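You operate a simulated robot arm through the tools that you are given. There is no shell and no other tool. Be economical: measure what you need, move in short steps, check, and stop when the job is done.

You run a simulated two-armed robot. Do the job below in one go: nothing can be reset, and whatever is moved stays where it is left.

TASK
Pick up the cassette from the inside of the far dark blue crate with one hand, pass it to the other hand and put it on the top of the desk.

It is judged by the outcome, as a careful person would: the job done as asked, and still so three seconds after it is handed in. It fails if anything else is knocked over, pushed out of place, dropped, spilled or broken.

THE ROBOT
Two 7-joint arms with two-finger parallel grippers on one trunk, on a base that drives. Base frame: it is fixed to the floor where the robot stands at the start and does not move with it; the origin is under the middle of the robot, x ahead of it, y to its left, z up; the surface under the hand at the start is at about z = 0.652. Units: m, degrees, N and s.
The left shoulder is at the start at [0.05, 0.165, 1.03], the right one opposite. With the tool pointing down near the work surface each hand reaches from about 0.1 to 0.68 m from the robot's upright axis, wherever it stands, measured 20 degrees to its own side. Places, roughly: top of the desk [0.9, -2.9, 0.8]. Payload 3.91 kg a hand.
The tool frame of a hand sits at the grasp point between the pads (the TCP): z along the fingers, y along the line on which they close. The tips reach 0.03 m beyond it. Largest opening 0.11 m; finger width 0.02, thickness 0.01; the body of the gripper, 0.048 by 0.112 m, starts 0.055 m behind the TCP.
Orientation is that of the tool frame in the base frame, as [roll, pitch, yaw] about the fixed x, y, z axes, in that order (R = Rz(yaw) Ry(pitch) Rx(roll)). With the fingers straight down and closing along the base's y, the tool's x points along the base's -x, its y along +y and its z along -z.

THE INTERFACE
- The arms move only by the tool move_arm. It takes "left_steps", "right_steps" or both (then of equal length, played together; a hand with none holds still); each is a list that holds one entry, the list of rows, each a list of 7 numbers: the shift along the tool's x, y, z in units of 200 mm (1.0 is 200 mm), then the turn, a rotation vector about the tool's x, y, z in units of 180 degrees (1.0 is 180 degrees), then the finger opening in m, from 0 to 0.11. In form: [[[x, y, z, rx, ry, rz, hand], ...]]. A call has 1 to 20 rows; each row is the pose to reach, as a shift and turn from the pose commanded when the call began, along the tool's axes at that moment. A call with a number of a shift or a turn outside -1 to 1 is refused whole. Rows are played at 5 a second. More than 0.05 m and 8.6 degrees between two rows, or a gripper value outside its range, and nothing of the call is played. A pose out of reach is approached as far as the arm can. The call stops where the force on the tool passes 40 N (or 10 N more than at its start, if that is more) or the arm is blocked; 0.2 s more then pass. The fingers move at their own pace (about 0.045 m/s each) and stop on an object; they squeeze with about 27 N. The grip force told is the motor's: it shows also when the fingers shut on nothing. Time passes only in rows, and 0.2 s behind the last, so rows that repeat a pose let the fingers close. The reply holds the time, the measured pose of the TCP, the force on the tool along the base axes, the opening and the grip force, in the units named above and with some noise, with the torque about the TCP (base axes, N m) and any sound that the robot's microphone picked up.
- Cameras (640 x 400 px; columns grow to the right, rows downward): "scene" is now at [0.1044, -0.0284, 1.2091]; the picture's right is [-0.25, -0.97, 0.00], its down [-0.62, 0.16, -0.76] and it looks along [0.74, -0.19, -0.64] (base axes); focal length 274 px, centre (320, 200). "left" rides on the left gripper at [0.073, -0.017, -0.103] in its tool frame; the picture's right is [0.23, 0.97, 0.00], its down [-0.76, 0.18, -0.62] and it looks along [-0.61, 0.14, 0.78] (tool axes); focal length 222 px, centre (320, 200). "right" rides on the right gripper at [0.072, 0.017, -0.103] in its tool frame; the picture's right is [-0.23, 0.97, 0.00], its down [-0.76, -0.18, -0.62] and it looks along [-0.61, -0.14, 0.78] (tool axes); focal length 222 px, centre (320, 200). There is no depth. A picture from a camera that has moved, and an enlarged one, comes with that camera's place and axes in the base frame and with its lens. The place of the scene camera against the robot may be out by one fixed shift of up to 0.025 m in any direction.
- grab_frame(camera): a new picture of that camera. No time passes.
- move_column(by): slides the trunk up (or, below 0, down) by that many m; the arms and the scene camera ride with it, the base frame stays. It gives what a move gives, with no picture.
- roll_base(legs): drives the robot by 1 to 6 legs, each [ahead, left, turn to the left] in m, m and degrees, along the robot's own axes; the way and the turn of a leg run together, so that a leg with both is an arc; at most 1.5 m and 180 degrees a leg. The arms and the cameras ride along, it lands a little off, and it stops where it bumps. It gives what a move gives.
- aim_head(pan, tilt): turns the head with the scene camera to pan (to the left, within 80 degrees either way) and tilt (down, from -29 to 69), counted from straight ahead of the robot. It gives what a move gives.
- close_up(camera, box): a new picture of the part [left, top, right, bottom] of that camera's present view, enlarged. No time passes.
- sign_off(): hands the job in; it is judged then, once.

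Work in short steps. Places have to be worked out from the pictures, the camera data and where the tool is seen: move nearer, look again, correct. Check each grasp and each placing, and mend what went wrong. You have 120 turns and 108 pictures in all, those below and enlarged ones among them. Open the grippers and draw the arms clear of the work before you hand the job in, unless the task says otherwise; then end with one line.

The tools are called as name(argument=value, ...) on one line, values as JSON. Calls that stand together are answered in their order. move_arm: Moves the arms, as the interface text tells. Its arguments: {"type":"object","properties":{"left_steps":{"type":"array","items":{"type":"array","items":{"type":"array","items":{"type":"number"}}}},"right_steps":{"type":"array","items":{"type":"array","items":{"type":"array","items":{"type":"number"}}}}},"required":[]} The other tools are called the same way: move_column (by) slides the trunk up or down; roll_base (legs) drives the base; aim_head (pan, tilt) turns the head that bears the scene camera; grab_frame (camera) takes a picture; close_up (camera, box) takes an enlarged picture of a part of a camera's view; sign_off () hands the job in.

At the start:

```text
t: 0.0
left_tool_pos: [0.4144, 0.0508, 0.9482]
left_tool_rot: [179.9, 0.0, -179.9]
left_force: [0.1, -0.4, 0.3]
left_torque: [0.02, 0.01, 0.01]
left_grip_width: 0.1101
left_grasp_force: 0.1
right_tool_pos: [0.3564, -0.2887, 0.901]
right_tool_rot: [-180.0, 0.0, 180.0]
right_force: [0.2, -0.3, 0.0]
right_torque: [0.02, -0.02, 0.01]
right_grip_width: 0.1101
right_grasp_force: 0.0
trunk travel left (down, up): [-0.25, 0.253]
robot x, y, heading: [-0.0025, 0.001, -0.1]
head pan, tilt: [-14.3, 40.1]
```

scene: 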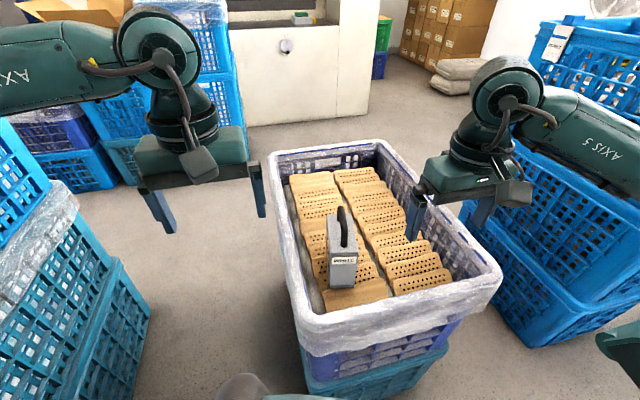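
right: 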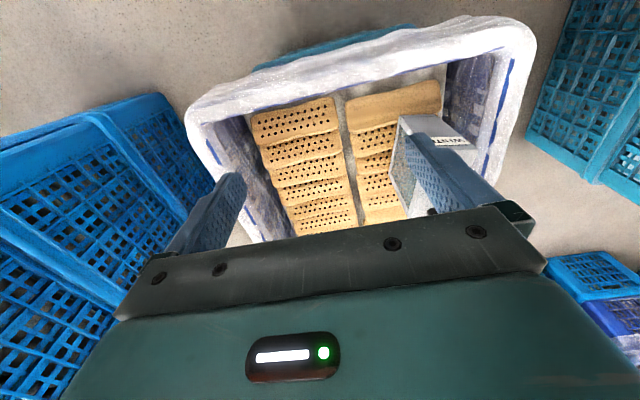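
left: 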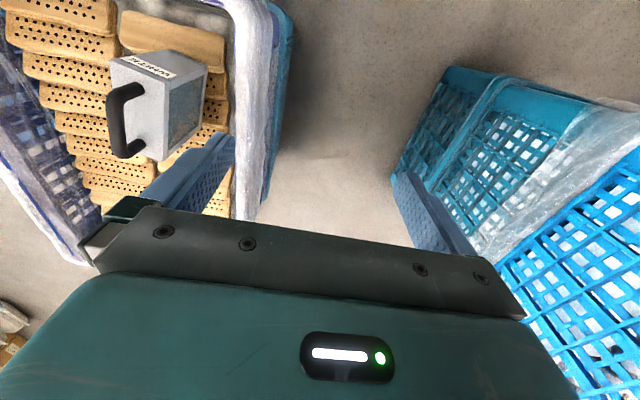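

The crate straight ahead is dark blue, wrapped in foil, and holds a grey box with a black handle. I look closer at it and around for other dark blue crates before deciding.

close_up(camera="scene", box=[260, 130, 510, 350])

aim_head(pan=-60, tilt=25)

grab_frame(camera="scene")

aim_head(pan=0, tilt=10)

grab_frame(camera="scene")

aim_head(pan=60, tilt=25)

grab_frame(camera="scene")

```text
1.82 times, centred on (385, 240) of scene
camera zoom: at [0.1044, -0.0284, 1.2091], right [-0.25, -0.97, 0.0], down [-0.62, 0.16, -0.76], along [0.74, -0.19, -0.64], focal length 498 px, centre (202, 127)
```

zoom: 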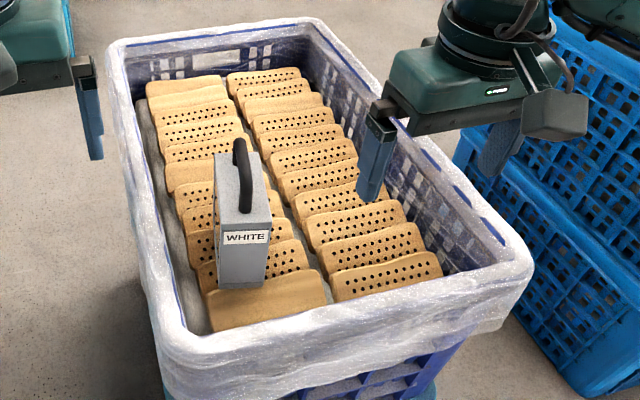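

```text
t: 1.1
left_tool_pos: [0.4138, 0.0494, 0.948]
left_tool_rot: [179.9, -0.1, -179.9]
left_force: [-0.3, 0.4, 1.0]
left_torque: [-0.01, -0.03, 0.02]
left_grip_width: 0.1099
left_grasp_force: 0.0
right_tool_pos: [0.3577, -0.2887, 0.9012]
right_tool_rot: [-180.0, 0.0, -180.0]
right_force: [-0.2, -0.7, 0.6]
right_torque: [0.02, -0.01, 0.0]
right_grip_width: 0.1099
right_grasp_force: 0.1
trunk travel left (down, up): [-0.25, 0.253]
robot x, y, heading: [0.0037, -0.0016, 0.2]
head pan, tilt: [-60.0, 25.0]
```

```text
103 pictures are left
camera scene: at [0.0682, -0.0872, 1.2326], right [-0.87, -0.5, 0.0], down [-0.21, 0.37, -0.91], along [0.45, -0.78, -0.42], focal length 274 px, centre (320, 200)
```

scene: 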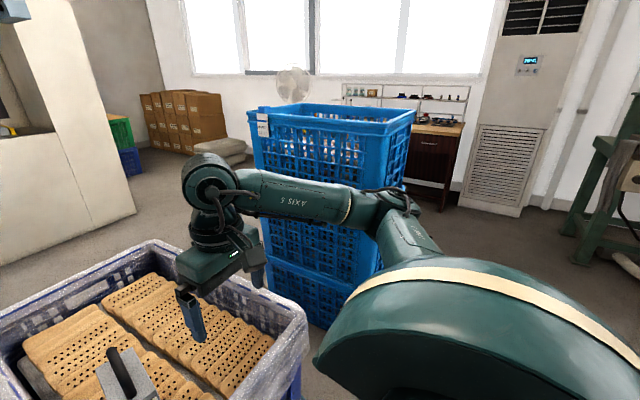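

```text
t: 2.4
left_tool_pos: [0.414, 0.0493, 0.9467]
left_tool_rot: [179.9, 0.0, -179.9]
left_force: [0.5, -0.1, 0.1]
left_torque: [0.0, 0.02, -0.02]
left_grip_width: 0.1102
left_grasp_force: 0.1
right_tool_pos: [0.3572, -0.2867, 0.9011]
right_tool_rot: [180.0, 0.0, -179.9]
right_force: [-0.2, 0.4, 0.5]
right_torque: [-0.02, 0.0, 0.01]
right_grip_width: 0.11
right_grasp_force: 0.0
trunk travel left (down, up): [-0.25, 0.253]
robot x, y, heading: [0.0004, -0.0003, 0.0]
head pan, tilt: [0.0, 10.0]
```

```text
102 pictures are left
camera scene: at [0.1151, -0.0076, 1.257], right [0.0, -1.0, 0.0], down [-0.17, 0.0, -0.98], along [0.98, 0.0, -0.17], focal length 274 px, centre (320, 200)
```

scene: 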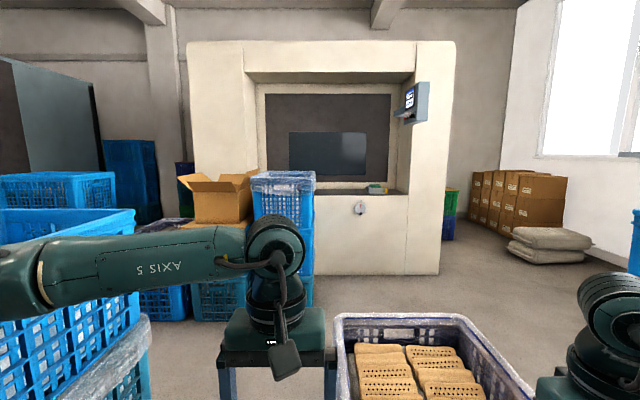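

```text
t: 3.7
left_tool_pos: [0.4139, 0.0501, 0.9476]
left_tool_rot: [180.0, 0.1, -179.9]
left_force: [0.0, 0.4, 0.0]
left_torque: [0.06, 0.02, -0.02]
left_grip_width: 0.1099
left_grasp_force: 0.1
right_tool_pos: [0.3557, -0.2871, 0.9016]
right_tool_rot: [-180.0, 0.1, -180.0]
right_force: [0.2, -0.6, 0.1]
right_torque: [-0.02, 0.01, 0.02]
right_grip_width: 0.1104
right_grasp_force: 0.1
trunk travel left (down, up): [-0.25, 0.253]
robot x, y, heading: [0.0005, -0.0023, 0.2]
head pan, tilt: [60.0, 25.0]
```

```text
101 pictures are left
camera scene: at [0.0682, 0.0723, 1.2326], right [0.87, -0.5, 0.0], down [-0.21, -0.37, -0.91], along [0.45, 0.78, -0.42], focal length 274 px, centre (320, 200)
```

scene: 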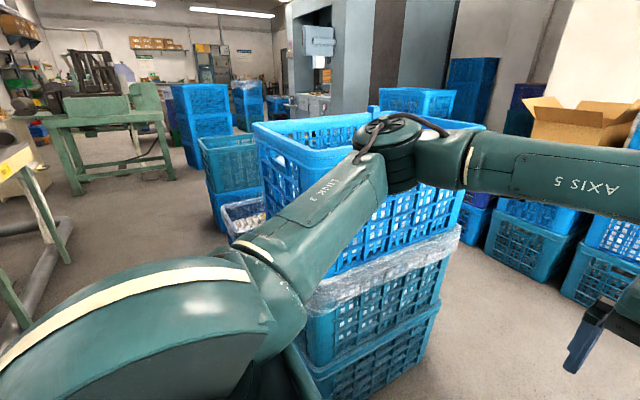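

The only crate with a cassette (grey, labelled WHITE, black handle) is the one ahead. The desk is the brown cabinet beyond the blue stacks to the right. I take enlarged wrist views to triangulate the cassette.

close_up(camera="left", box=[80, 20, 240, 180])

close_up(camera="right", box=[340, 70, 540, 220])

aim_head(pan=-15, tilt=50)

close_up(camera="scene", box=[240, 80, 440, 240])

```text
2.50 times, centred on (160, 100) of left
camera zoom: at [0.3409, 0.0324, 1.0503], right [-0.23, 0.97, 0.0], down [0.76, 0.18, 0.62], along [0.61, 0.14, -0.78], focal length 555 px, centre (720, 450)
```

zoom: 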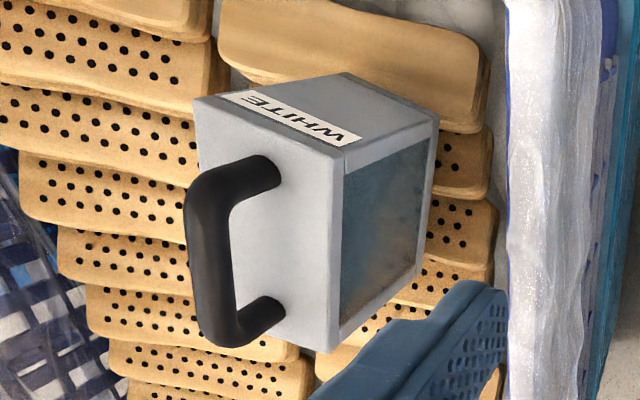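

```text
2.67 times, centred on (440, 145) of right
camera zoom: at [0.2855, -0.2717, 1.0048], right [0.23, 0.97, 0.0], down [0.76, -0.18, 0.62], along [0.61, -0.14, -0.78], focal length 592 px, centre (0, 347)
```

zoom: 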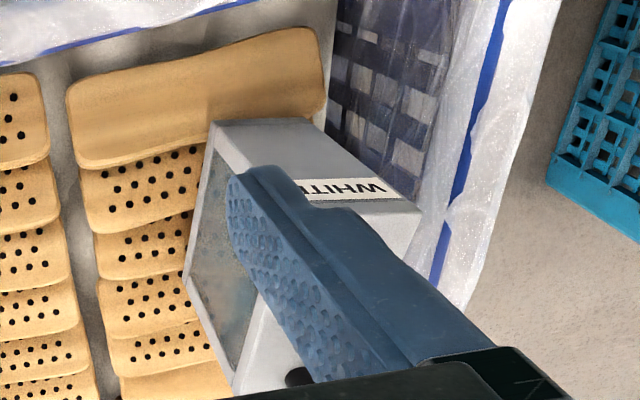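

```text
t: 5.2
left_tool_pos: [0.4139, 0.0499, 0.9477]
left_tool_rot: [-180.0, 0.0, -179.9]
left_force: [0.2, 0.1, -0.9]
left_torque: [-0.02, 0.0, -0.02]
left_grip_width: 0.1101
left_grasp_force: 0.1
right_tool_pos: [0.3567, -0.2875, 0.9009]
right_tool_rot: [-179.9, 0.1, -179.9]
right_force: [1.0, -0.1, -0.9]
right_torque: [0.0, 0.01, -0.01]
right_grip_width: 0.11
right_grasp_force: 0.1
trunk travel left (down, up): [-0.25, 0.253]
robot x, y, heading: [-0.001, -0.0009, -0.1]
head pan, tilt: [-15.0, 50.0]
```

```text
2.50 times, centred on (340, 160) of scene
camera zoom: at [0.0965, -0.0274, 1.1951], right [-0.26, -0.97, 0.0], down [-0.74, 0.2, -0.64], along [0.62, -0.17, -0.77], focal length 685 px, centre (270, 300)
```

zoom: 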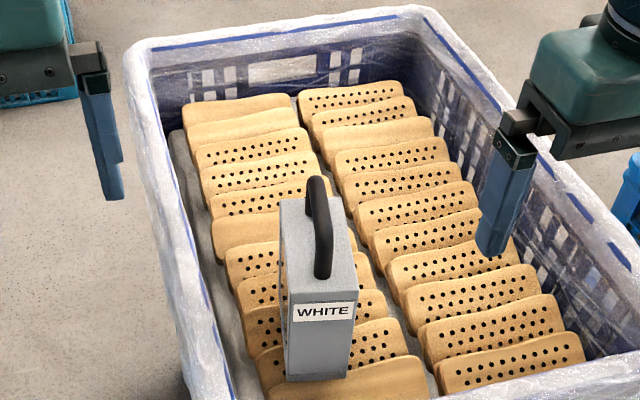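

Triangulating, the cassette is about 0.056 × 0.115 × 0.11 m, its top at z≈0.76 around (0.49, -0.17), with the handle on top yawed about -14°. I bring the right hand above the handle, open.

move_arm(right_steps=[[[-0.13, 0.12, -0.02, 0, 0, 0.015, 0.11], [-0.26, 0.24, -0.04, 0, 0, 0.03, 0.11], [-0.39, 0.36, -0.06, 0, 0, 0.045, 0.11], [-0.52, 0.48, -0.08, 0, 0, 0.06, 0.11], [-0.65, 0.6, -0.1, 0, 0, 0.075, 0.11], [-0.65, 0.6, -0.1, 0, 0, 0.075, 0.11]]])

grab_frame(camera="right")

grab_frame(camera="scene")

```text
t: 6.6
left_tool_pos: [0.412, 0.0497, 0.9475]
left_tool_rot: [180.0, 0.0, -179.8]
left_force: [0.0, 0.1, -0.6]
left_torque: [-0.01, 0.01, 0.02]
left_grip_width: 0.1099
left_grasp_force: 0.0
right_tool_pos: [0.4859, -0.1664, 0.9214]
right_tool_rot: [179.9, 0.0, 166.4]
right_force: [-0.1, -0.6, -0.4]
right_torque: [-0.02, 0.0, -0.03]
right_grip_width: 0.1104
right_grasp_force: 0.1
trunk travel left (down, up): [-0.25, 0.253]
robot x, y, heading: [0.0023, 0.0016, -0.1]
head pan, tilt: [-15.0, 50.0]
```

```text
97 pictures are left
camera right: at [0.4218, -0.1334, 1.0248], right [0.45, 0.89, 0.0], down [0.7, -0.35, 0.62], along [0.56, -0.28, -0.78], focal length 222 px, centre (320, 200)
```

right: 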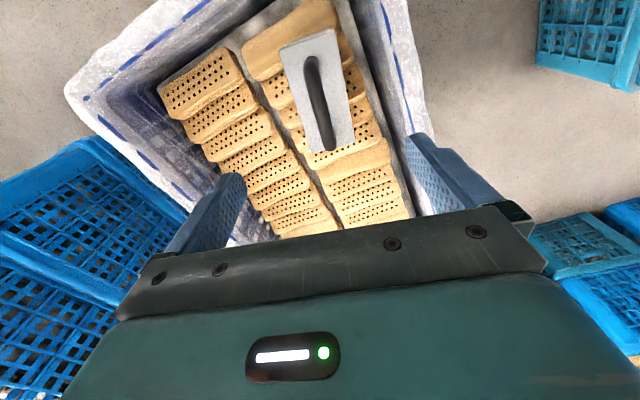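

```text
96 pictures are left
camera scene: at [0.0965, -0.0274, 1.1951], right [-0.26, -0.97, 0.0], down [-0.74, 0.2, -0.64], along [0.62, -0.17, -0.77], focal length 274 px, centre (320, 200)
```

scene: 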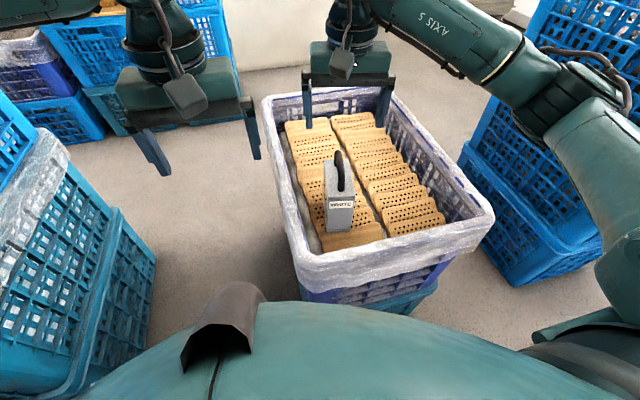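

The right fingers straddle the handle line, centred within a few mm at (0.485, -0.164), and the handle top is at z≈0.815. I narrow the fingers a little and go down to z≈0.81, then check before closing.

move_arm(right_steps=[[[0, 0, 0.15, 0, 0, 0.008, 0.07], [0, 0, 0.3, 0, 0, 0.008, 0.07], [0, 0, 0.45, 0, 0, 0.008, 0.07], [0, 0, 0.55, 0, 0, 0.008, 0.07], [0, 0, 0.55, 0, 0, 0.008, 0.07]]])

grab_frame(camera="right")

close_up(camera="scene", box=[260, 60, 460, 260])

close_up(camera="left", box=[0, 0, 260, 220])

```text
t: 7.8
left_tool_pos: [0.4137, 0.0488, 0.9468]
left_tool_rot: [-179.9, 0.0, -180.0]
left_force: [0.0, -0.9, 0.0]
left_torque: [0.01, 0.01, 0.0]
left_grip_width: 0.1099
left_grasp_force: 0.0
right_tool_pos: [0.4863, -0.1664, 0.8118]
right_tool_rot: [180.0, 0.1, 165.1]
right_force: [0.0, 0.1, -0.1]
right_torque: [0.0, 0.01, 0.04]
right_grip_width: 0.0702
right_grasp_force: 0.1
trunk travel left (down, up): [-0.25, 0.253]
robot x, y, heading: [-0.0037, 0.0002, -0.1]
head pan, tilt: [-15.0, 50.0]
```

```text
95 pictures are left
camera right: at [0.4227, -0.1322, 0.9154], right [0.47, 0.88, 0.0], down [0.69, -0.37, 0.62], along [0.55, -0.29, -0.78], focal length 222 px, centre (320, 200)
```

right: 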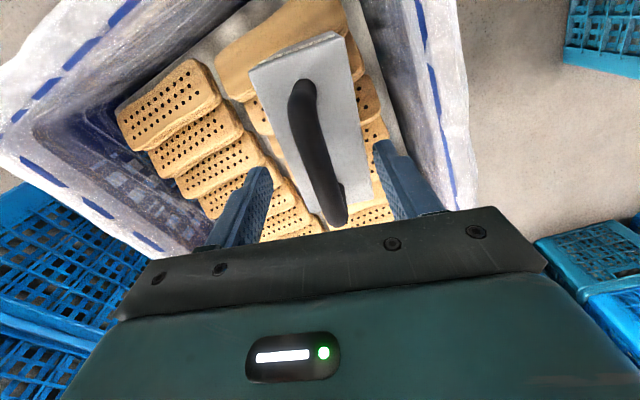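

```text
2.00 times, centred on (360, 160) of scene
camera zoom: at [0.0965, -0.0274, 1.1951], right [-0.26, -0.97, 0.0], down [-0.74, 0.2, -0.64], along [0.62, -0.17, -0.77], focal length 548 px, centre (240, 280)
```

zoom: 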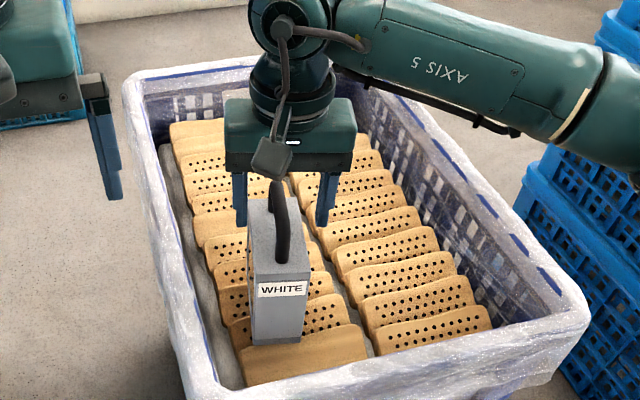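

```text
1.82 times, centred on (130, 110) of left
camera zoom: at [0.3409, 0.0324, 1.0503], right [-0.23, 0.97, 0.0], down [0.76, 0.18, 0.62], along [0.61, 0.14, -0.78], focal length 404 px, centre (666, 364)
```

zoom: 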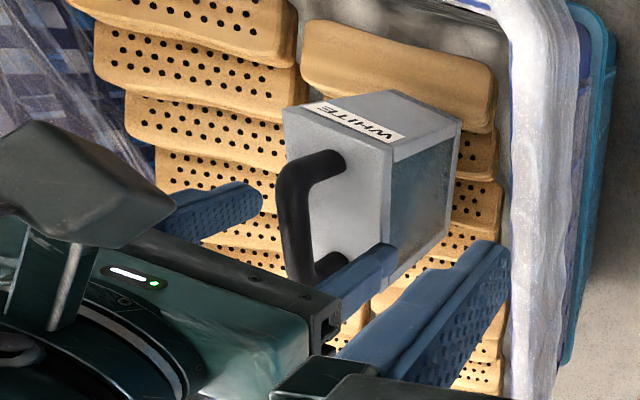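

The fingers straddle the handle, TCP about 7 mm beyond its middle and 4 mm off sideways. I correct that, lower 4 mm and close.

move_arm(right_steps=[[[0.035, 0.02, 0.02, 0, 0, 0, 0.07], [0.035, 0.02, 0.02, 0, 0, 0, 0.03], [0.035, 0.02, 0.02, 0, 0, 0, 0.0], [0.035, 0.02, 0.02, 0, 0, 0, 0.0], [0.035, 0.02, 0.02, 0, 0, 0, 0.0], [0.035, 0.02, 0.02, 0, 0, 0, 0.0]]])

grab_frame(camera="right")

```text
t: 9.2
left_tool_pos: [0.4135, 0.0506, 0.9475]
left_tool_rot: [-180.0, 0.0, -179.9]
left_force: [-0.2, -0.7, -0.1]
left_torque: [-0.01, 0.02, 0.01]
left_grip_width: 0.11
left_grasp_force: 0.1
right_tool_pos: [0.4818, -0.1622, 0.8095]
right_tool_rot: [-180.0, 0.0, 165.1]
right_force: [-0.1, 0.4, -0.6]
right_torque: [0.02, -0.08, 0.03]
right_grip_width: 0.0136
right_grasp_force: 27.2
trunk travel left (down, up): [-0.25, 0.253]
robot x, y, heading: [-0.0018, -0.0029, 0.1]
head pan, tilt: [-15.0, 50.0]
```

```text
92 pictures are left
camera right: at [0.417, -0.1272, 0.9118], right [0.47, 0.88, 0.0], down [0.69, -0.37, 0.62], along [0.55, -0.29, -0.78], focal length 222 px, centre (320, 200)
```

right: 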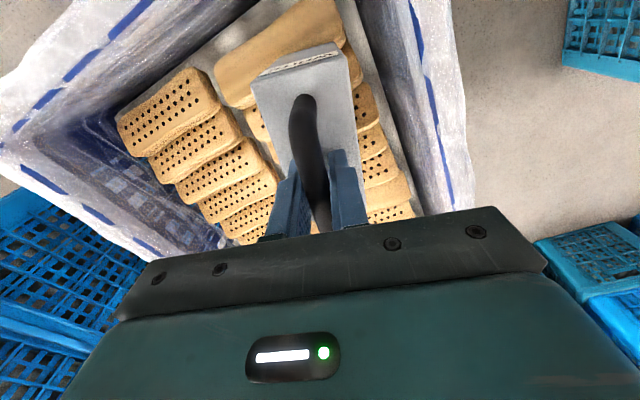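

The handle is held (13.6 mm, 27 N). I lift straight up in small steps.

move_arm(right_steps=[[[0, 0, -0.1, 0, 0, 0, 0.0], [0, 0, -0.25, 0, 0, 0, 0.0], [0, 0, -0.45, 0, 0, 0, 0.0], [0, 0, -0.65, 0, 0, 0, 0.0], [0, 0, -0.85, 0, 0, 0, 0.0], [0, 0, -1.0, 0, 0, 0, 0.0], [0, 0, -1.0, 0, 0, 0, 0.0]]])

grab_frame(camera="scene")

grab_frame(camera="right")

```text
t: 10.8
left_tool_pos: [0.4137, 0.0499, 0.9476]
left_tool_rot: [-179.8, 0.0, -179.9]
left_force: [-0.2, -0.3, 0.8]
left_torque: [0.0, -0.01, 0.02]
left_grip_width: 0.1101
left_grasp_force: 0.1
right_tool_pos: [0.4828, -0.1639, 1.0074]
right_tool_rot: [180.0, -0.2, 164.9]
right_force: [-0.9, -0.3, -4.4]
right_torque: [0.03, -0.01, 0.02]
right_grip_width: 0.0134
right_grasp_force: 26.9
trunk travel left (down, up): [-0.25, 0.253]
robot x, y, heading: [0.0017, -0.0008, 0.2]
head pan, tilt: [-15.0, 50.0]
```

```text
91 pictures are left
camera scene: at [0.0968, -0.0275, 1.1951], right [-0.26, -0.97, 0.0], down [-0.74, 0.2, -0.64], along [0.62, -0.17, -0.77], focal length 274 px, centre (320, 200)
```

scene: 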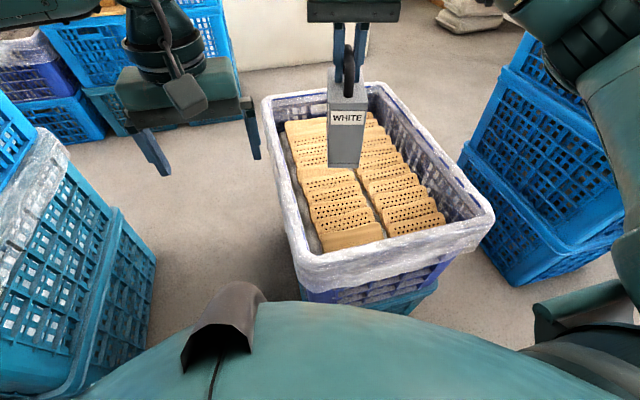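

```text
90 pictures are left
camera right: at [0.4178, -0.1283, 1.1096], right [0.47, 0.88, 0.0], down [0.69, -0.37, 0.62], along [0.55, -0.29, -0.78], focal length 222 px, centre (320, 200)
```

right: 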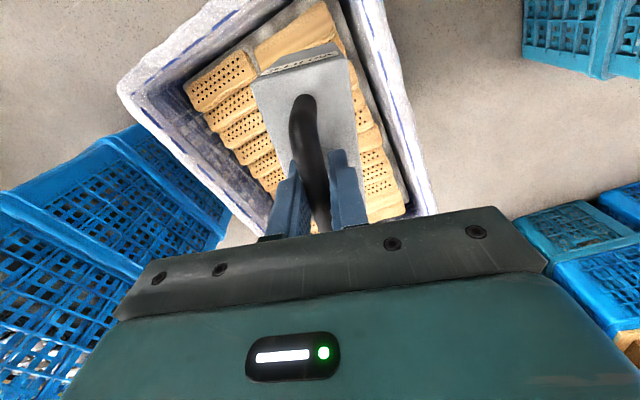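

The cassette hangs cleanly, about 0.45 kg. I raise the trunk for free space, then turn the right hand so one end of the cassette faces left, and turn the left hand with its fingers tilted toward that end at a stand-off.

move_column(by=0.15)

move_arm(left_steps=[[[0.045, 0, -0.04, 0.0133, -0.0285, 0.0256, 0.11], [0.09, 0, -0.08, 0.0266, -0.0571, 0.0511, 0.11], [0.135, 0, -0.12, 0.0399, -0.0856, 0.0767, 0.11], [0.18, 0, -0.16, 0.0532, -0.1141, 0.1022, 0.11], [0.225, 0, -0.2, 0.0665, -0.1427, 0.1278, 0.11], [0.27, 0, -0.24, 0.0798, -0.1712, 0.1533, 0.11], [0.315, 0, -0.28, 0.0931, -0.1997, 0.1789, 0.11], [0.36, 0, -0.32, 0.1064, -0.2282, 0.2044, 0.11], [0.405, 0, -0.36, 0.1197, -0.2568, 0.23, 0.11], [0.45, 0, -0.4, 0.133, -0.2853, 0.2555, 0.11], [0.45, 0, -0.4, 0.133, -0.2853, 0.2555, 0.11]]])

grab_frame(camera="scene")

grab_frame(camera="left")

```text
t: 12.6
left_tool_pos: [0.4163, 0.05, 1.0966]
left_tool_rot: [179.9, 0.1, -179.9]
left_force: [-0.2, -0.4, 0.3]
left_torque: [0.01, 0.0, 0.0]
left_grip_width: 0.11
left_grasp_force: 0.2
right_tool_pos: [0.4838, -0.1628, 1.156]
right_tool_rot: [179.9, 0.1, 165.0]
right_force: [0.5, 0.4, -3.5]
right_torque: [0.0, 0.0, -0.01]
right_grip_width: 0.0136
right_grasp_force: 26.6
trunk travel left (down, up): [-0.4, 0.103]
robot x, y, heading: [0.0004, 0.001, 0.1]
head pan, tilt: [-15.0, 50.0]
```

```text
t: 14.9
left_tool_pos: [0.3369, 0.046, 1.1857]
left_tool_rot: [179.9, 54.9, 129.9]
left_force: [-0.4, 0.0, 0.5]
left_torque: [-0.01, 0.0, 0.01]
left_grip_width: 0.1101
left_grasp_force: 0.0
left hand out of reach, approached as far as the arm can: row 10, 11
right_tool_pos: [0.4829, -0.1631, 1.1549]
right_tool_rot: [-179.9, -0.1, 165.0]
right_force: [0.5, 0.6, -3.6]
right_torque: [0.0, -0.03, -0.01]
right_grip_width: 0.0134
right_grasp_force: 27.1
trunk travel left (down, up): [-0.4, 0.103]
robot x, y, heading: [-0.0025, -0.0034, -0.0]
head pan, tilt: [-15.0, 50.0]
```

```text
89 pictures are left
camera scene: at [0.0968, -0.0276, 1.3451], right [-0.26, -0.97, 0.0], down [-0.74, 0.2, -0.64], along [0.62, -0.17, -0.77], focal length 274 px, centre (320, 200)
```

scene: 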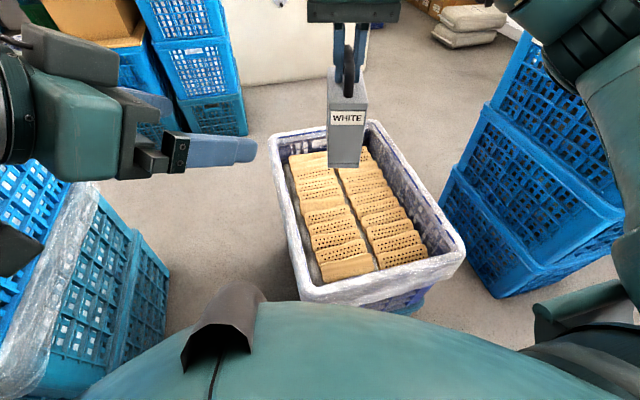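

```text
88 pictures are left
camera left: at [0.242, 0.131, 1.1846], right [0.66, 0.73, -0.19], down [0.09, 0.17, 0.98], along [0.74, -0.67, 0.05], focal length 222 px, centre (320, 200)
```

left: 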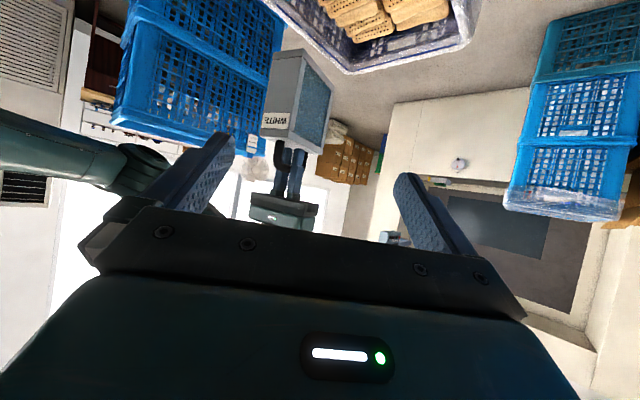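

Left hand is oriented as planned. Now the right hand turns the cassette by 35° to present the end face; I raise the gaze to watch.

move_arm(right_steps=[[[0.011, 0.031, 0, 0, 0, 0.039, 0.0], [0.023, 0.062, 0, 0, 0, 0.078, 0.0], [0.034, 0.093, 0, 0, 0, 0.116, 0.0], [0.046, 0.124, 0, 0, 0, 0.155, 0.0], [0.057, 0.155, 0, 0, 0, 0.194, 0.0], [0.057, 0.155, 0, 0, 0, 0.194, 0.0]]])

aim_head(pan=-8, tilt=32)

grab_frame(camera="scene")

grab_frame(camera="left")

```text
t: 16.4
left_tool_pos: [0.3358, 0.0462, 1.1853]
left_tool_rot: [-179.9, 54.9, 130.1]
left_force: [0.0, 0.5, 0.6]
left_torque: [0.0, -0.01, -0.02]
left_grip_width: 0.1099
left_grasp_force: 0.1
right_tool_pos: [0.4783, -0.129, 1.1561]
right_tool_rot: [-180.0, 0.0, 130.0]
right_force: [0.2, -0.2, -3.4]
right_torque: [-0.01, 0.02, -0.02]
right_grip_width: 0.0134
right_grasp_force: 26.7
trunk travel left (down, up): [-0.4, 0.103]
robot x, y, heading: [-0.0002, 0.0054, -0.2]
head pan, tilt: [-15.0, 50.0]
```

```text
t: 17.2
left_tool_pos: [0.3373, 0.0461, 1.1849]
left_tool_rot: [-179.9, 54.9, 130.1]
left_force: [-0.7, 0.4, 0.0]
left_torque: [-0.01, -0.01, -0.02]
left_grip_width: 0.11
left_grasp_force: 0.0
right_tool_pos: [0.4786, -0.129, 1.1567]
right_tool_rot: [180.0, 0.1, 130.1]
right_force: [0.3, -0.4, -3.3]
right_torque: [-0.02, 0.02, -0.04]
right_grip_width: 0.0135
right_grasp_force: 26.4
trunk travel left (down, up): [-0.4, 0.103]
robot x, y, heading: [-0.0008, 0.0016, -0.0]
head pan, tilt: [-8.0, 32.0]
```

```text
87 pictures are left
camera scene: at [0.1111, -0.0201, 1.3714], right [-0.14, -0.99, 0.0], down [-0.53, 0.07, -0.85], along [0.84, -0.12, -0.53], focal length 274 px, centre (320, 200)
```

scene: 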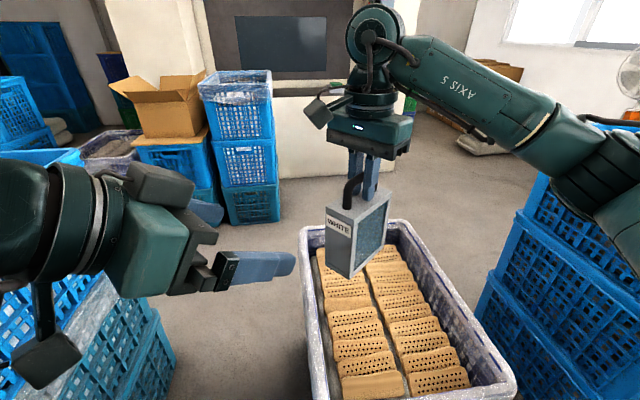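

```text
86 pictures are left
camera left: at [0.242, 0.131, 1.1846], right [0.66, 0.73, -0.19], down [0.09, 0.17, 0.98], along [0.74, -0.67, 0.05], focal length 222 px, centre (320, 200)
```

left: 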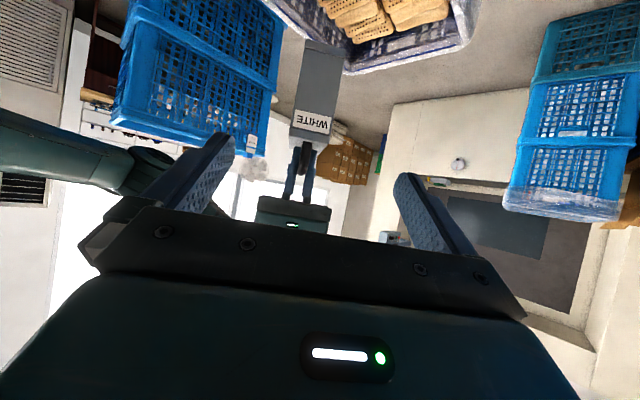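

The cassette's end face is square to the left hand; its body spans z≈1.00–1.11. The left target TCP is about (0.454, -0.107, 1.064); I approach the first part and re-measure.

move_arm(left_steps=[[[-0.02, -0.015, 0.17, 0, 0, 0, 0.11], [-0.04, -0.03, 0.34, 0, 0, 0, 0.11], [-0.055, -0.045, 0.5, 0, 0, 0, 0.11], [-0.055, -0.045, 0.5, 0, 0, 0, 0.11]]])

grab_frame(camera="left")

```text
t: 18.2
left_tool_pos: [0.3864, -0.0263, 1.1356]
left_tool_rot: [179.9, 55.0, 130.1]
left_force: [0.0, -1.1, -0.3]
left_torque: [-0.01, 0.0, 0.01]
left_grip_width: 0.1103
left_grasp_force: 0.1
right_tool_pos: [0.4791, -0.1287, 1.1557]
right_tool_rot: [180.0, 0.0, 130.1]
right_force: [0.0, 0.2, -3.9]
right_torque: [-0.01, 0.01, 0.01]
right_grip_width: 0.0136
right_grasp_force: 26.8
trunk travel left (down, up): [-0.4, 0.103]
robot x, y, heading: [0.0001, -0.0006, 0.0]
head pan, tilt: [-8.0, 32.0]
```

```text
85 pictures are left
camera left: at [0.2911, 0.059, 1.1349], right [0.66, 0.73, -0.19], down [0.09, 0.17, 0.98], along [0.75, -0.66, 0.05], focal length 222 px, centre (320, 200)
```

left: 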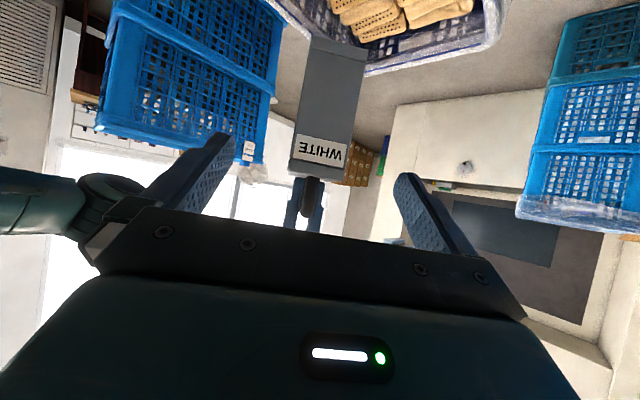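

Remaining travel is about 0.127 m straight along the fingers. I go 0.085 m and check.

move_arm(left_steps=[[[0, 0, 0.15, 0, 0, 0, 0.11], [-0.005, 0, 0.3, 0, 0, 0, 0.11], [-0.008, 0, 0.425, 0, 0, 0, 0.11], [-0.008, 0, 0.425, 0, 0, 0, 0.11]]])

grab_frame(camera="left")

close_up(camera="scene", box=[200, 80, 440, 300])

```text
t: 19.2
left_tool_pos: [0.4309, -0.0806, 1.0876]
left_tool_rot: [-180.0, 55.0, 130.1]
left_force: [-0.9, 0.5, -0.4]
left_torque: [0.02, 0.0, 0.0]
left_grip_width: 0.11
left_grasp_force: 0.0
right_tool_pos: [0.4794, -0.1304, 1.1567]
right_tool_rot: [179.9, 0.0, 130.1]
right_force: [0.5, 0.5, -3.6]
right_torque: [-0.02, -0.05, -0.02]
right_grip_width: 0.0137
right_grasp_force: 26.1
trunk travel left (down, up): [-0.4, 0.103]
robot x, y, heading: [-0.0006, 0.0023, -0.0]
head pan, tilt: [-8.0, 32.0]
```

```text
84 pictures are left
camera left: at [0.3376, 0.0036, 1.0873], right [0.66, 0.73, -0.19], down [0.09, 0.17, 0.98], along [0.75, -0.67, 0.05], focal length 222 px, centre (320, 200)
```

left: 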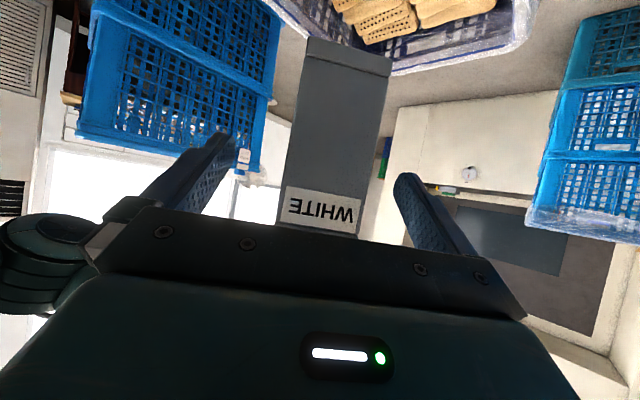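

```text
1.82 times, centred on (320, 190) of scene
camera zoom: at [0.111, -0.0199, 1.3715], right [-0.14, -0.99, 0.0], down [-0.52, 0.07, -0.85], along [0.84, -0.12, -0.53], focal length 498 px, centre (320, 218)
```

zoom: 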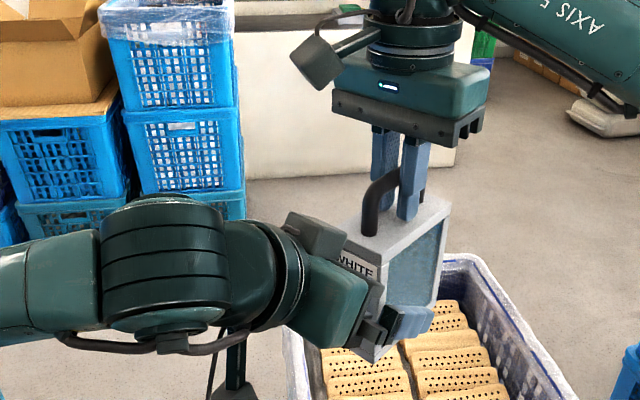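

Aligned and centred. I advance 0.034 m more in small rows, watching the force.

move_arm(left_steps=[[[0, 0, 0.05, 0, 0, 0, 0.11], [0, 0, 0.1, 0, 0, 0, 0.11], [0, 0, 0.14, 0, 0, 0, 0.11], [0, 0, 0.17, 0, 0, 0, 0.11], [0, 0, 0.17, 0, 0, 0, 0.11]]])

grab_frame(camera="left")

close_up(camera="scene", box=[240, 100, 400, 250])

grab_frame(camera="right")

```text
t: 20.4
left_tool_pos: [0.4501, -0.1033, 1.0684]
left_tool_rot: [180.0, 55.0, 130.1]
left_force: [-1.2, 0.4, 0.0]
left_torque: [0.04, -0.02, -0.04]
left_grip_width: 0.1098
left_grasp_force: 0.0
right_tool_pos: [0.4782, -0.1302, 1.1554]
right_tool_rot: [-180.0, 0.0, 130.1]
right_force: [0.3, 0.0, -3.9]
right_torque: [-0.01, 0.0, 0.01]
right_grip_width: 0.0137
right_grasp_force: 27.1
trunk travel left (down, up): [-0.4, 0.103]
robot x, y, heading: [0.0004, -0.0025, 0.1]
head pan, tilt: [-8.0, 32.0]
```

```text
82 pictures are left
camera left: at [0.3556, -0.0176, 1.0681], right [0.66, 0.73, -0.19], down [0.09, 0.17, 0.98], along [0.75, -0.67, 0.05], focal length 222 px, centre (320, 200)
```

left: 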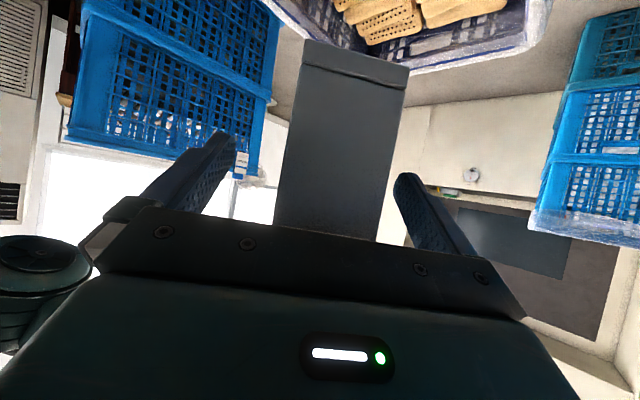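

```text
2.67 times, centred on (320, 175) of scene
camera zoom: at [0.1111, -0.02, 1.3715], right [-0.14, -0.99, 0.0], down [-0.53, 0.07, -0.85], along [0.84, -0.12, -0.53], focal length 730 px, centre (320, 267)
```

zoom: 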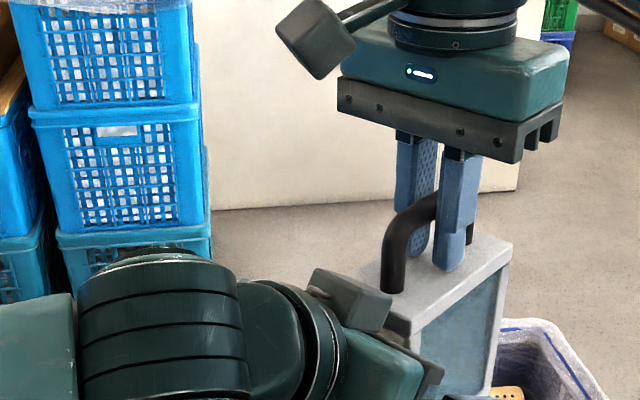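

```text
80 pictures are left
camera right: at [0.4465, -0.0639, 1.2595], right [0.89, 0.45, 0.0], down [0.36, -0.7, 0.62], along [0.28, -0.56, -0.78], focal length 222 px, centre (320, 200)
```

right: 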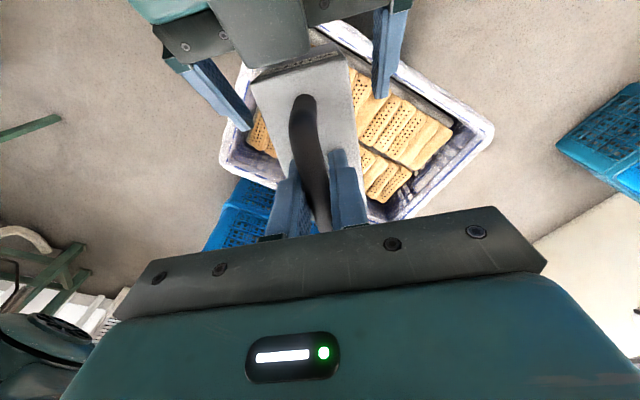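

The fingers flank the end of the body with clear gaps and no contact force. I close the left hand on it.

move_arm(left_steps=[[[0, 0.01, 0, 0, 0, 0, 0.08], [0, 0.01, 0, 0, 0, 0, 0.065], [0, 0.01, 0, 0, 0, 0, 0.05], [0, 0.01, 0, 0, 0, 0, 0.03], [0, 0.01, 0, 0, 0, 0, 0.0], [0, 0.01, 0, 0, 0, 0, 0.0], [0, 0.01, 0, 0, 0, 0, 0.0]]])

grab_frame(camera="right")

```text
t: 22.0
left_tool_pos: [0.4522, -0.1014, 1.068]
left_tool_rot: [-179.9, 55.1, 130.4]
left_force: [5.9, 5.4, 0.9]
left_torque: [-0.52, 0.62, 0.15]
left_grip_width: 0.0549
left_grasp_force: 26.7
right_tool_pos: [0.4781, -0.1286, 1.1572]
right_tool_rot: [-179.9, -0.1, 130.1]
right_force: [-6.4, -5.7, -1.9]
right_torque: [0.07, 0.0, 0.18]
right_grip_width: 0.0136
right_grasp_force: 26.7
trunk travel left (down, up): [-0.4, 0.103]
robot x, y, heading: [-0.0014, -0.0, 0.0]
head pan, tilt: [-8.0, 32.0]
```

```text
79 pictures are left
camera right: at [0.4464, -0.0641, 1.2596], right [0.89, 0.45, 0.0], down [0.36, -0.7, 0.62], along [0.28, -0.56, -0.78], focal length 222 px, centre (320, 200)
```

right: 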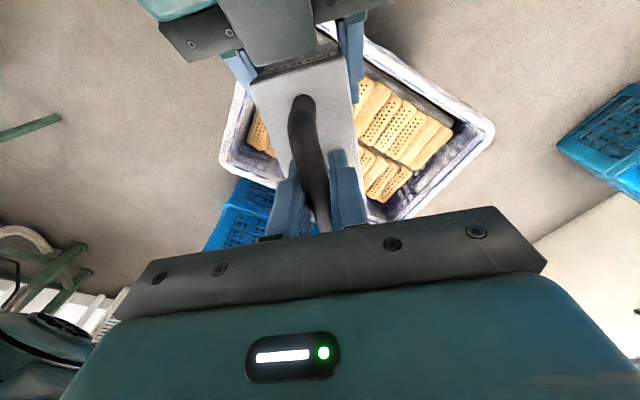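

Left holds the body (55 mm wide, 27 N), with about 8 N side strain between the hands. I ease the left hand 3 mm sideways to relieve it.

move_arm(left_steps=[[[0, 0.008, 0, 0, 0, 0, 0.0], [0, 0.016, 0, 0, 0, 0, 0.0], [0, 0.016, 0, 0, 0, 0, 0.0]]])

```text
t: 22.8
left_tool_pos: [0.4533, -0.0992, 1.0683]
left_tool_rot: [-180.0, 55.1, 129.9]
left_force: [-1.7, 1.1, -0.3]
left_torque: [-0.04, -0.02, -0.08]
left_grip_width: 0.055
left_grasp_force: 27.1
right_tool_pos: [0.4794, -0.1289, 1.1565]
right_tool_rot: [179.9, 0.0, 130.1]
right_force: [0.6, 0.0, 1.2]
right_torque: [0.13, 0.01, 0.05]
right_grip_width: 0.0134
right_grasp_force: 26.5
trunk travel left (down, up): [-0.4, 0.103]
robot x, y, heading: [0.0029, -0.0004, 0.1]
head pan, tilt: [-8.0, 32.0]
```

Strain is gone. I open the right hand slowly to release the handle.

move_arm(right_steps=[[[0, 0, 0, 0, 0, 0, 0.025], [0, 0, 0, 0, 0, 0, 0.05], [0, 0, 0, 0, 0, 0, 0.07], [0, 0, 0, 0, 0, 0, 0.07], [0, 0, 0, 0, 0, 0, 0.07]]])

grab_frame(camera="scene")

grab_frame(camera="right")

```text
t: 24.0
left_tool_pos: [0.4551, -0.0993, 1.0694]
left_tool_rot: [-179.9, 55.0, 130.1]
left_force: [-0.9, 0.5, -0.4]
left_torque: [0.08, 0.1, 0.02]
left_grip_width: 0.0551
left_grasp_force: 27.1
right_tool_pos: [0.4786, -0.1293, 1.1561]
right_tool_rot: [179.9, 0.0, 130.1]
right_force: [0.0, -0.1, -0.2]
right_torque: [0.0, 0.03, 0.02]
right_grip_width: 0.07
right_grasp_force: 0.1
trunk travel left (down, up): [-0.4, 0.103]
robot x, y, heading: [0.0012, 0.0003, -0.2]
head pan, tilt: [-8.0, 32.0]
```

```text
78 pictures are left
camera scene: at [0.1111, -0.0201, 1.3715], right [-0.14, -0.99, 0.0], down [-0.53, 0.07, -0.85], along [0.84, -0.12, -0.53], focal length 274 px, centre (320, 200)
```

scene: 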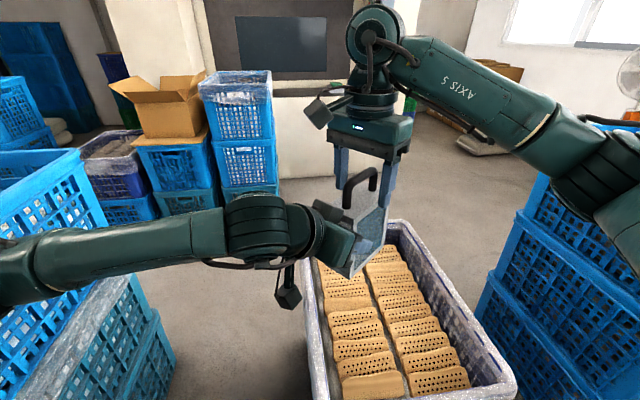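

```text
77 pictures are left
camera right: at [0.4465, -0.0639, 1.2595], right [0.89, 0.45, 0.0], down [0.36, -0.7, 0.62], along [0.28, -0.56, -0.78], focal length 222 px, centre (320, 200)
```

right: 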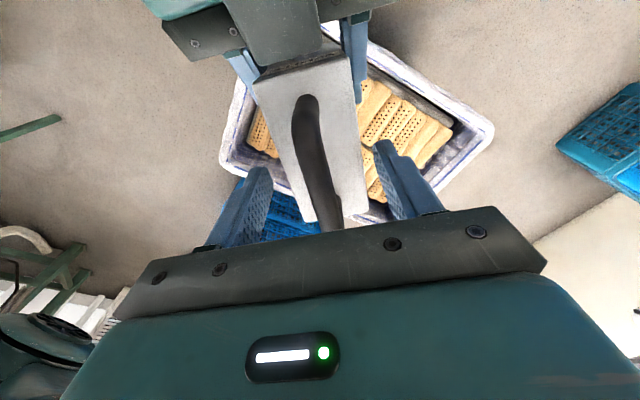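

The cassette stays in the left hand. I raise the right hand off the handle.

move_arm(right_steps=[[[0, 0, -0.15, 0, 0, 0, 0.07], [0, 0, -0.3, 0, 0, 0, 0.07], [0, 0, -0.45, 0, 0, 0, 0.07], [0, 0, -0.6, 0, 0, 0, 0.07], [0, 0, -0.6, 0, 0, 0, 0.07]]])

grab_frame(camera="scene")

grab_frame(camera="left")

```text
t: 25.2
left_tool_pos: [0.4548, -0.0988, 1.0692]
left_tool_rot: [-180.0, 55.1, 130.0]
left_force: [1.4, -0.6, 0.1]
left_torque: [0.11, 0.14, -0.02]
left_grip_width: 0.0549
left_grasp_force: 27.2
right_tool_pos: [0.4793, -0.13, 1.2754]
right_tool_rot: [-180.0, 0.0, 130.1]
right_force: [0.2, 0.1, 0.0]
right_torque: [-0.03, -0.02, -0.01]
right_grip_width: 0.0696
right_grasp_force: 0.0
trunk travel left (down, up): [-0.4, 0.103]
robot x, y, heading: [-0.0013, -0.0027, 0.0]
head pan, tilt: [-8.0, 32.0]
```

```text
76 pictures are left
camera scene: at [0.1114, -0.0202, 1.3714], right [-0.14, -0.99, 0.0], down [-0.53, 0.07, -0.85], along [0.84, -0.12, -0.53], focal length 274 px, centre (320, 200)
```

scene: 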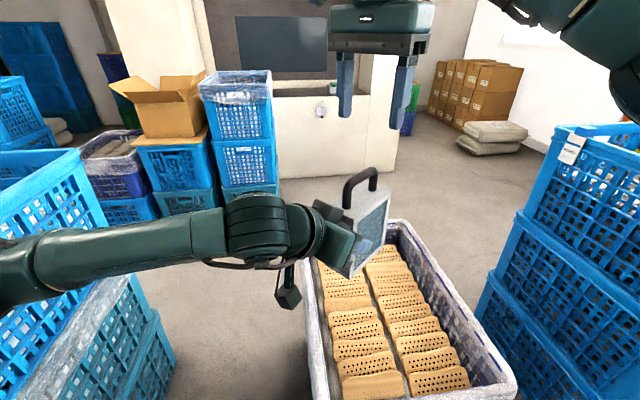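

```text
75 pictures are left
camera left: at [0.3598, -0.014, 1.0686], right [0.66, 0.73, -0.19], down [0.09, 0.17, 0.98], along [0.75, -0.66, 0.05], focal length 222 px, centre (320, 200)
```

left: 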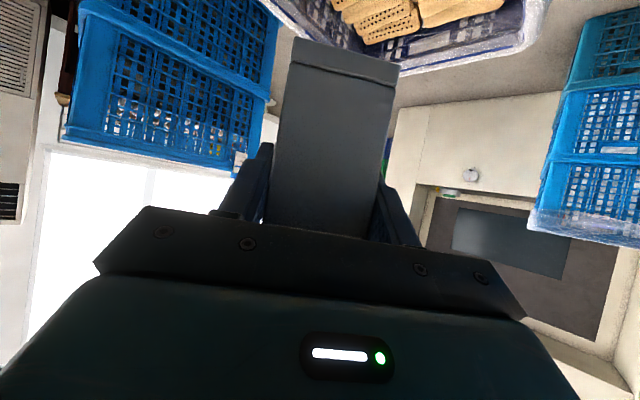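

Handover done: the cassette sits steady in the left hand. I fold the right hand back to its own side, then look right for the driving route.

move_arm(right_steps=[[[-0.032, -0.139, 0.035, 0, 0, -0.0397, 0.07], [-0.065, -0.278, 0.071, 0, 0, -0.0794, 0.07], [-0.097, -0.417, 0.107, 0, 0, -0.119, 0.07], [-0.13, -0.557, 0.143, 0, 0, -0.1589, 0.07], [-0.162, -0.696, 0.178, 0, 0, -0.1986, 0.07], [-0.195, -0.835, 0.214, 0, 0, -0.2383, 0.07], [-0.227, -0.974, 0.25, 0, 0, -0.278, 0.07]]])

aim_head(pan=-78, tilt=25)

grab_frame(camera="scene")

aim_head(pan=-45, tilt=25)

grab_frame(camera="scene")

```text
t: 26.8
left_tool_pos: [0.4539, -0.0995, 1.0707]
left_tool_rot: [-179.9, 55.0, 130.0]
left_force: [-0.7, -0.2, -0.3]
left_torque: [0.14, 0.09, 0.01]
left_grip_width: 0.0551
left_grasp_force: 27.0
right_tool_pos: [0.3595, -0.2925, 1.2275]
right_tool_rot: [179.9, 0.0, -179.7]
right_force: [0.2, 0.2, -0.3]
right_torque: [0.01, -0.03, -0.02]
right_grip_width: 0.0702
right_grasp_force: 0.0
trunk travel left (down, up): [-0.4, 0.103]
robot x, y, heading: [0.0008, -0.0017, 0.3]
head pan, tilt: [-8.0, 32.0]
```

```text
t: 28.2
left_tool_pos: [0.455, -0.0993, 1.0695]
left_tool_rot: [-179.9, 55.0, 130.1]
left_force: [0.1, -1.4, 0.4]
left_torque: [0.14, 0.09, 0.0]
left_grip_width: 0.0551
left_grasp_force: 27.1
right_tool_pos: [0.3601, -0.2925, 1.2276]
right_tool_rot: [-180.0, -0.1, -179.9]
right_force: [-0.1, -0.5, 0.6]
right_torque: [-0.01, -0.03, 0.03]
right_grip_width: 0.07
right_grasp_force: 0.1
trunk travel left (down, up): [-0.4, 0.103]
robot x, y, heading: [0.0023, -0.0008, 0.1]
head pan, tilt: [-78.0, 25.0]
```

```text
74 pictures are left
camera scene: at [0.0417, -0.0977, 1.3826], right [-0.98, -0.21, 0.0], down [-0.09, 0.41, -0.91], along [0.19, -0.89, -0.42], focal length 274 px, centre (320, 200)
```

scene: 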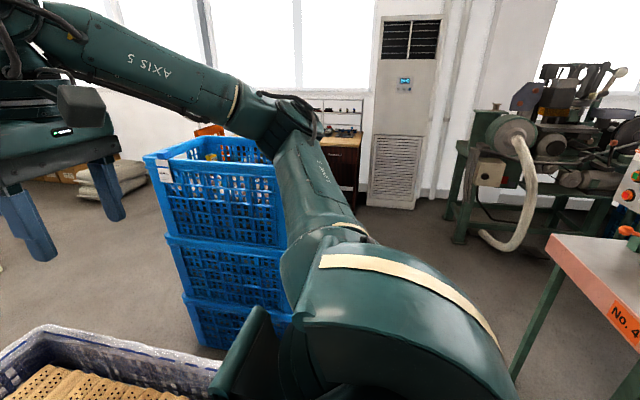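

```text
t: 29.1
left_tool_pos: [0.4544, -0.0981, 1.069]
left_tool_rot: [179.9, 55.0, 130.1]
left_force: [0.5, 0.3, -0.6]
left_torque: [0.09, 0.1, 0.0]
left_grip_width: 0.0548
left_grasp_force: 27.1
right_tool_pos: [0.3586, -0.2911, 1.2274]
right_tool_rot: [-180.0, 0.0, -179.9]
right_force: [0.4, -0.3, 0.4]
right_torque: [0.0, 0.01, 0.04]
right_grip_width: 0.0699
right_grasp_force: 0.1
trunk travel left (down, up): [-0.4, 0.103]
robot x, y, heading: [-0.0025, -0.0042, -0.2]
head pan, tilt: [-45.0, 25.0]
```

```text
73 pictures are left
camera scene: at [0.0875, -0.0728, 1.3826], right [-0.71, -0.71, 0.0], down [-0.3, 0.3, -0.91], along [0.64, -0.64, -0.42], focal length 274 px, centre (320, 200)
```

scene: 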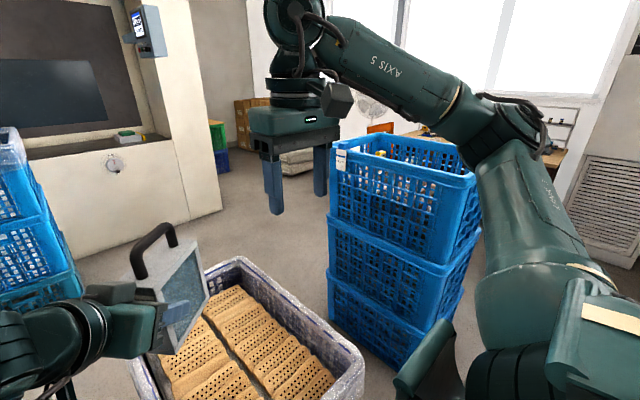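

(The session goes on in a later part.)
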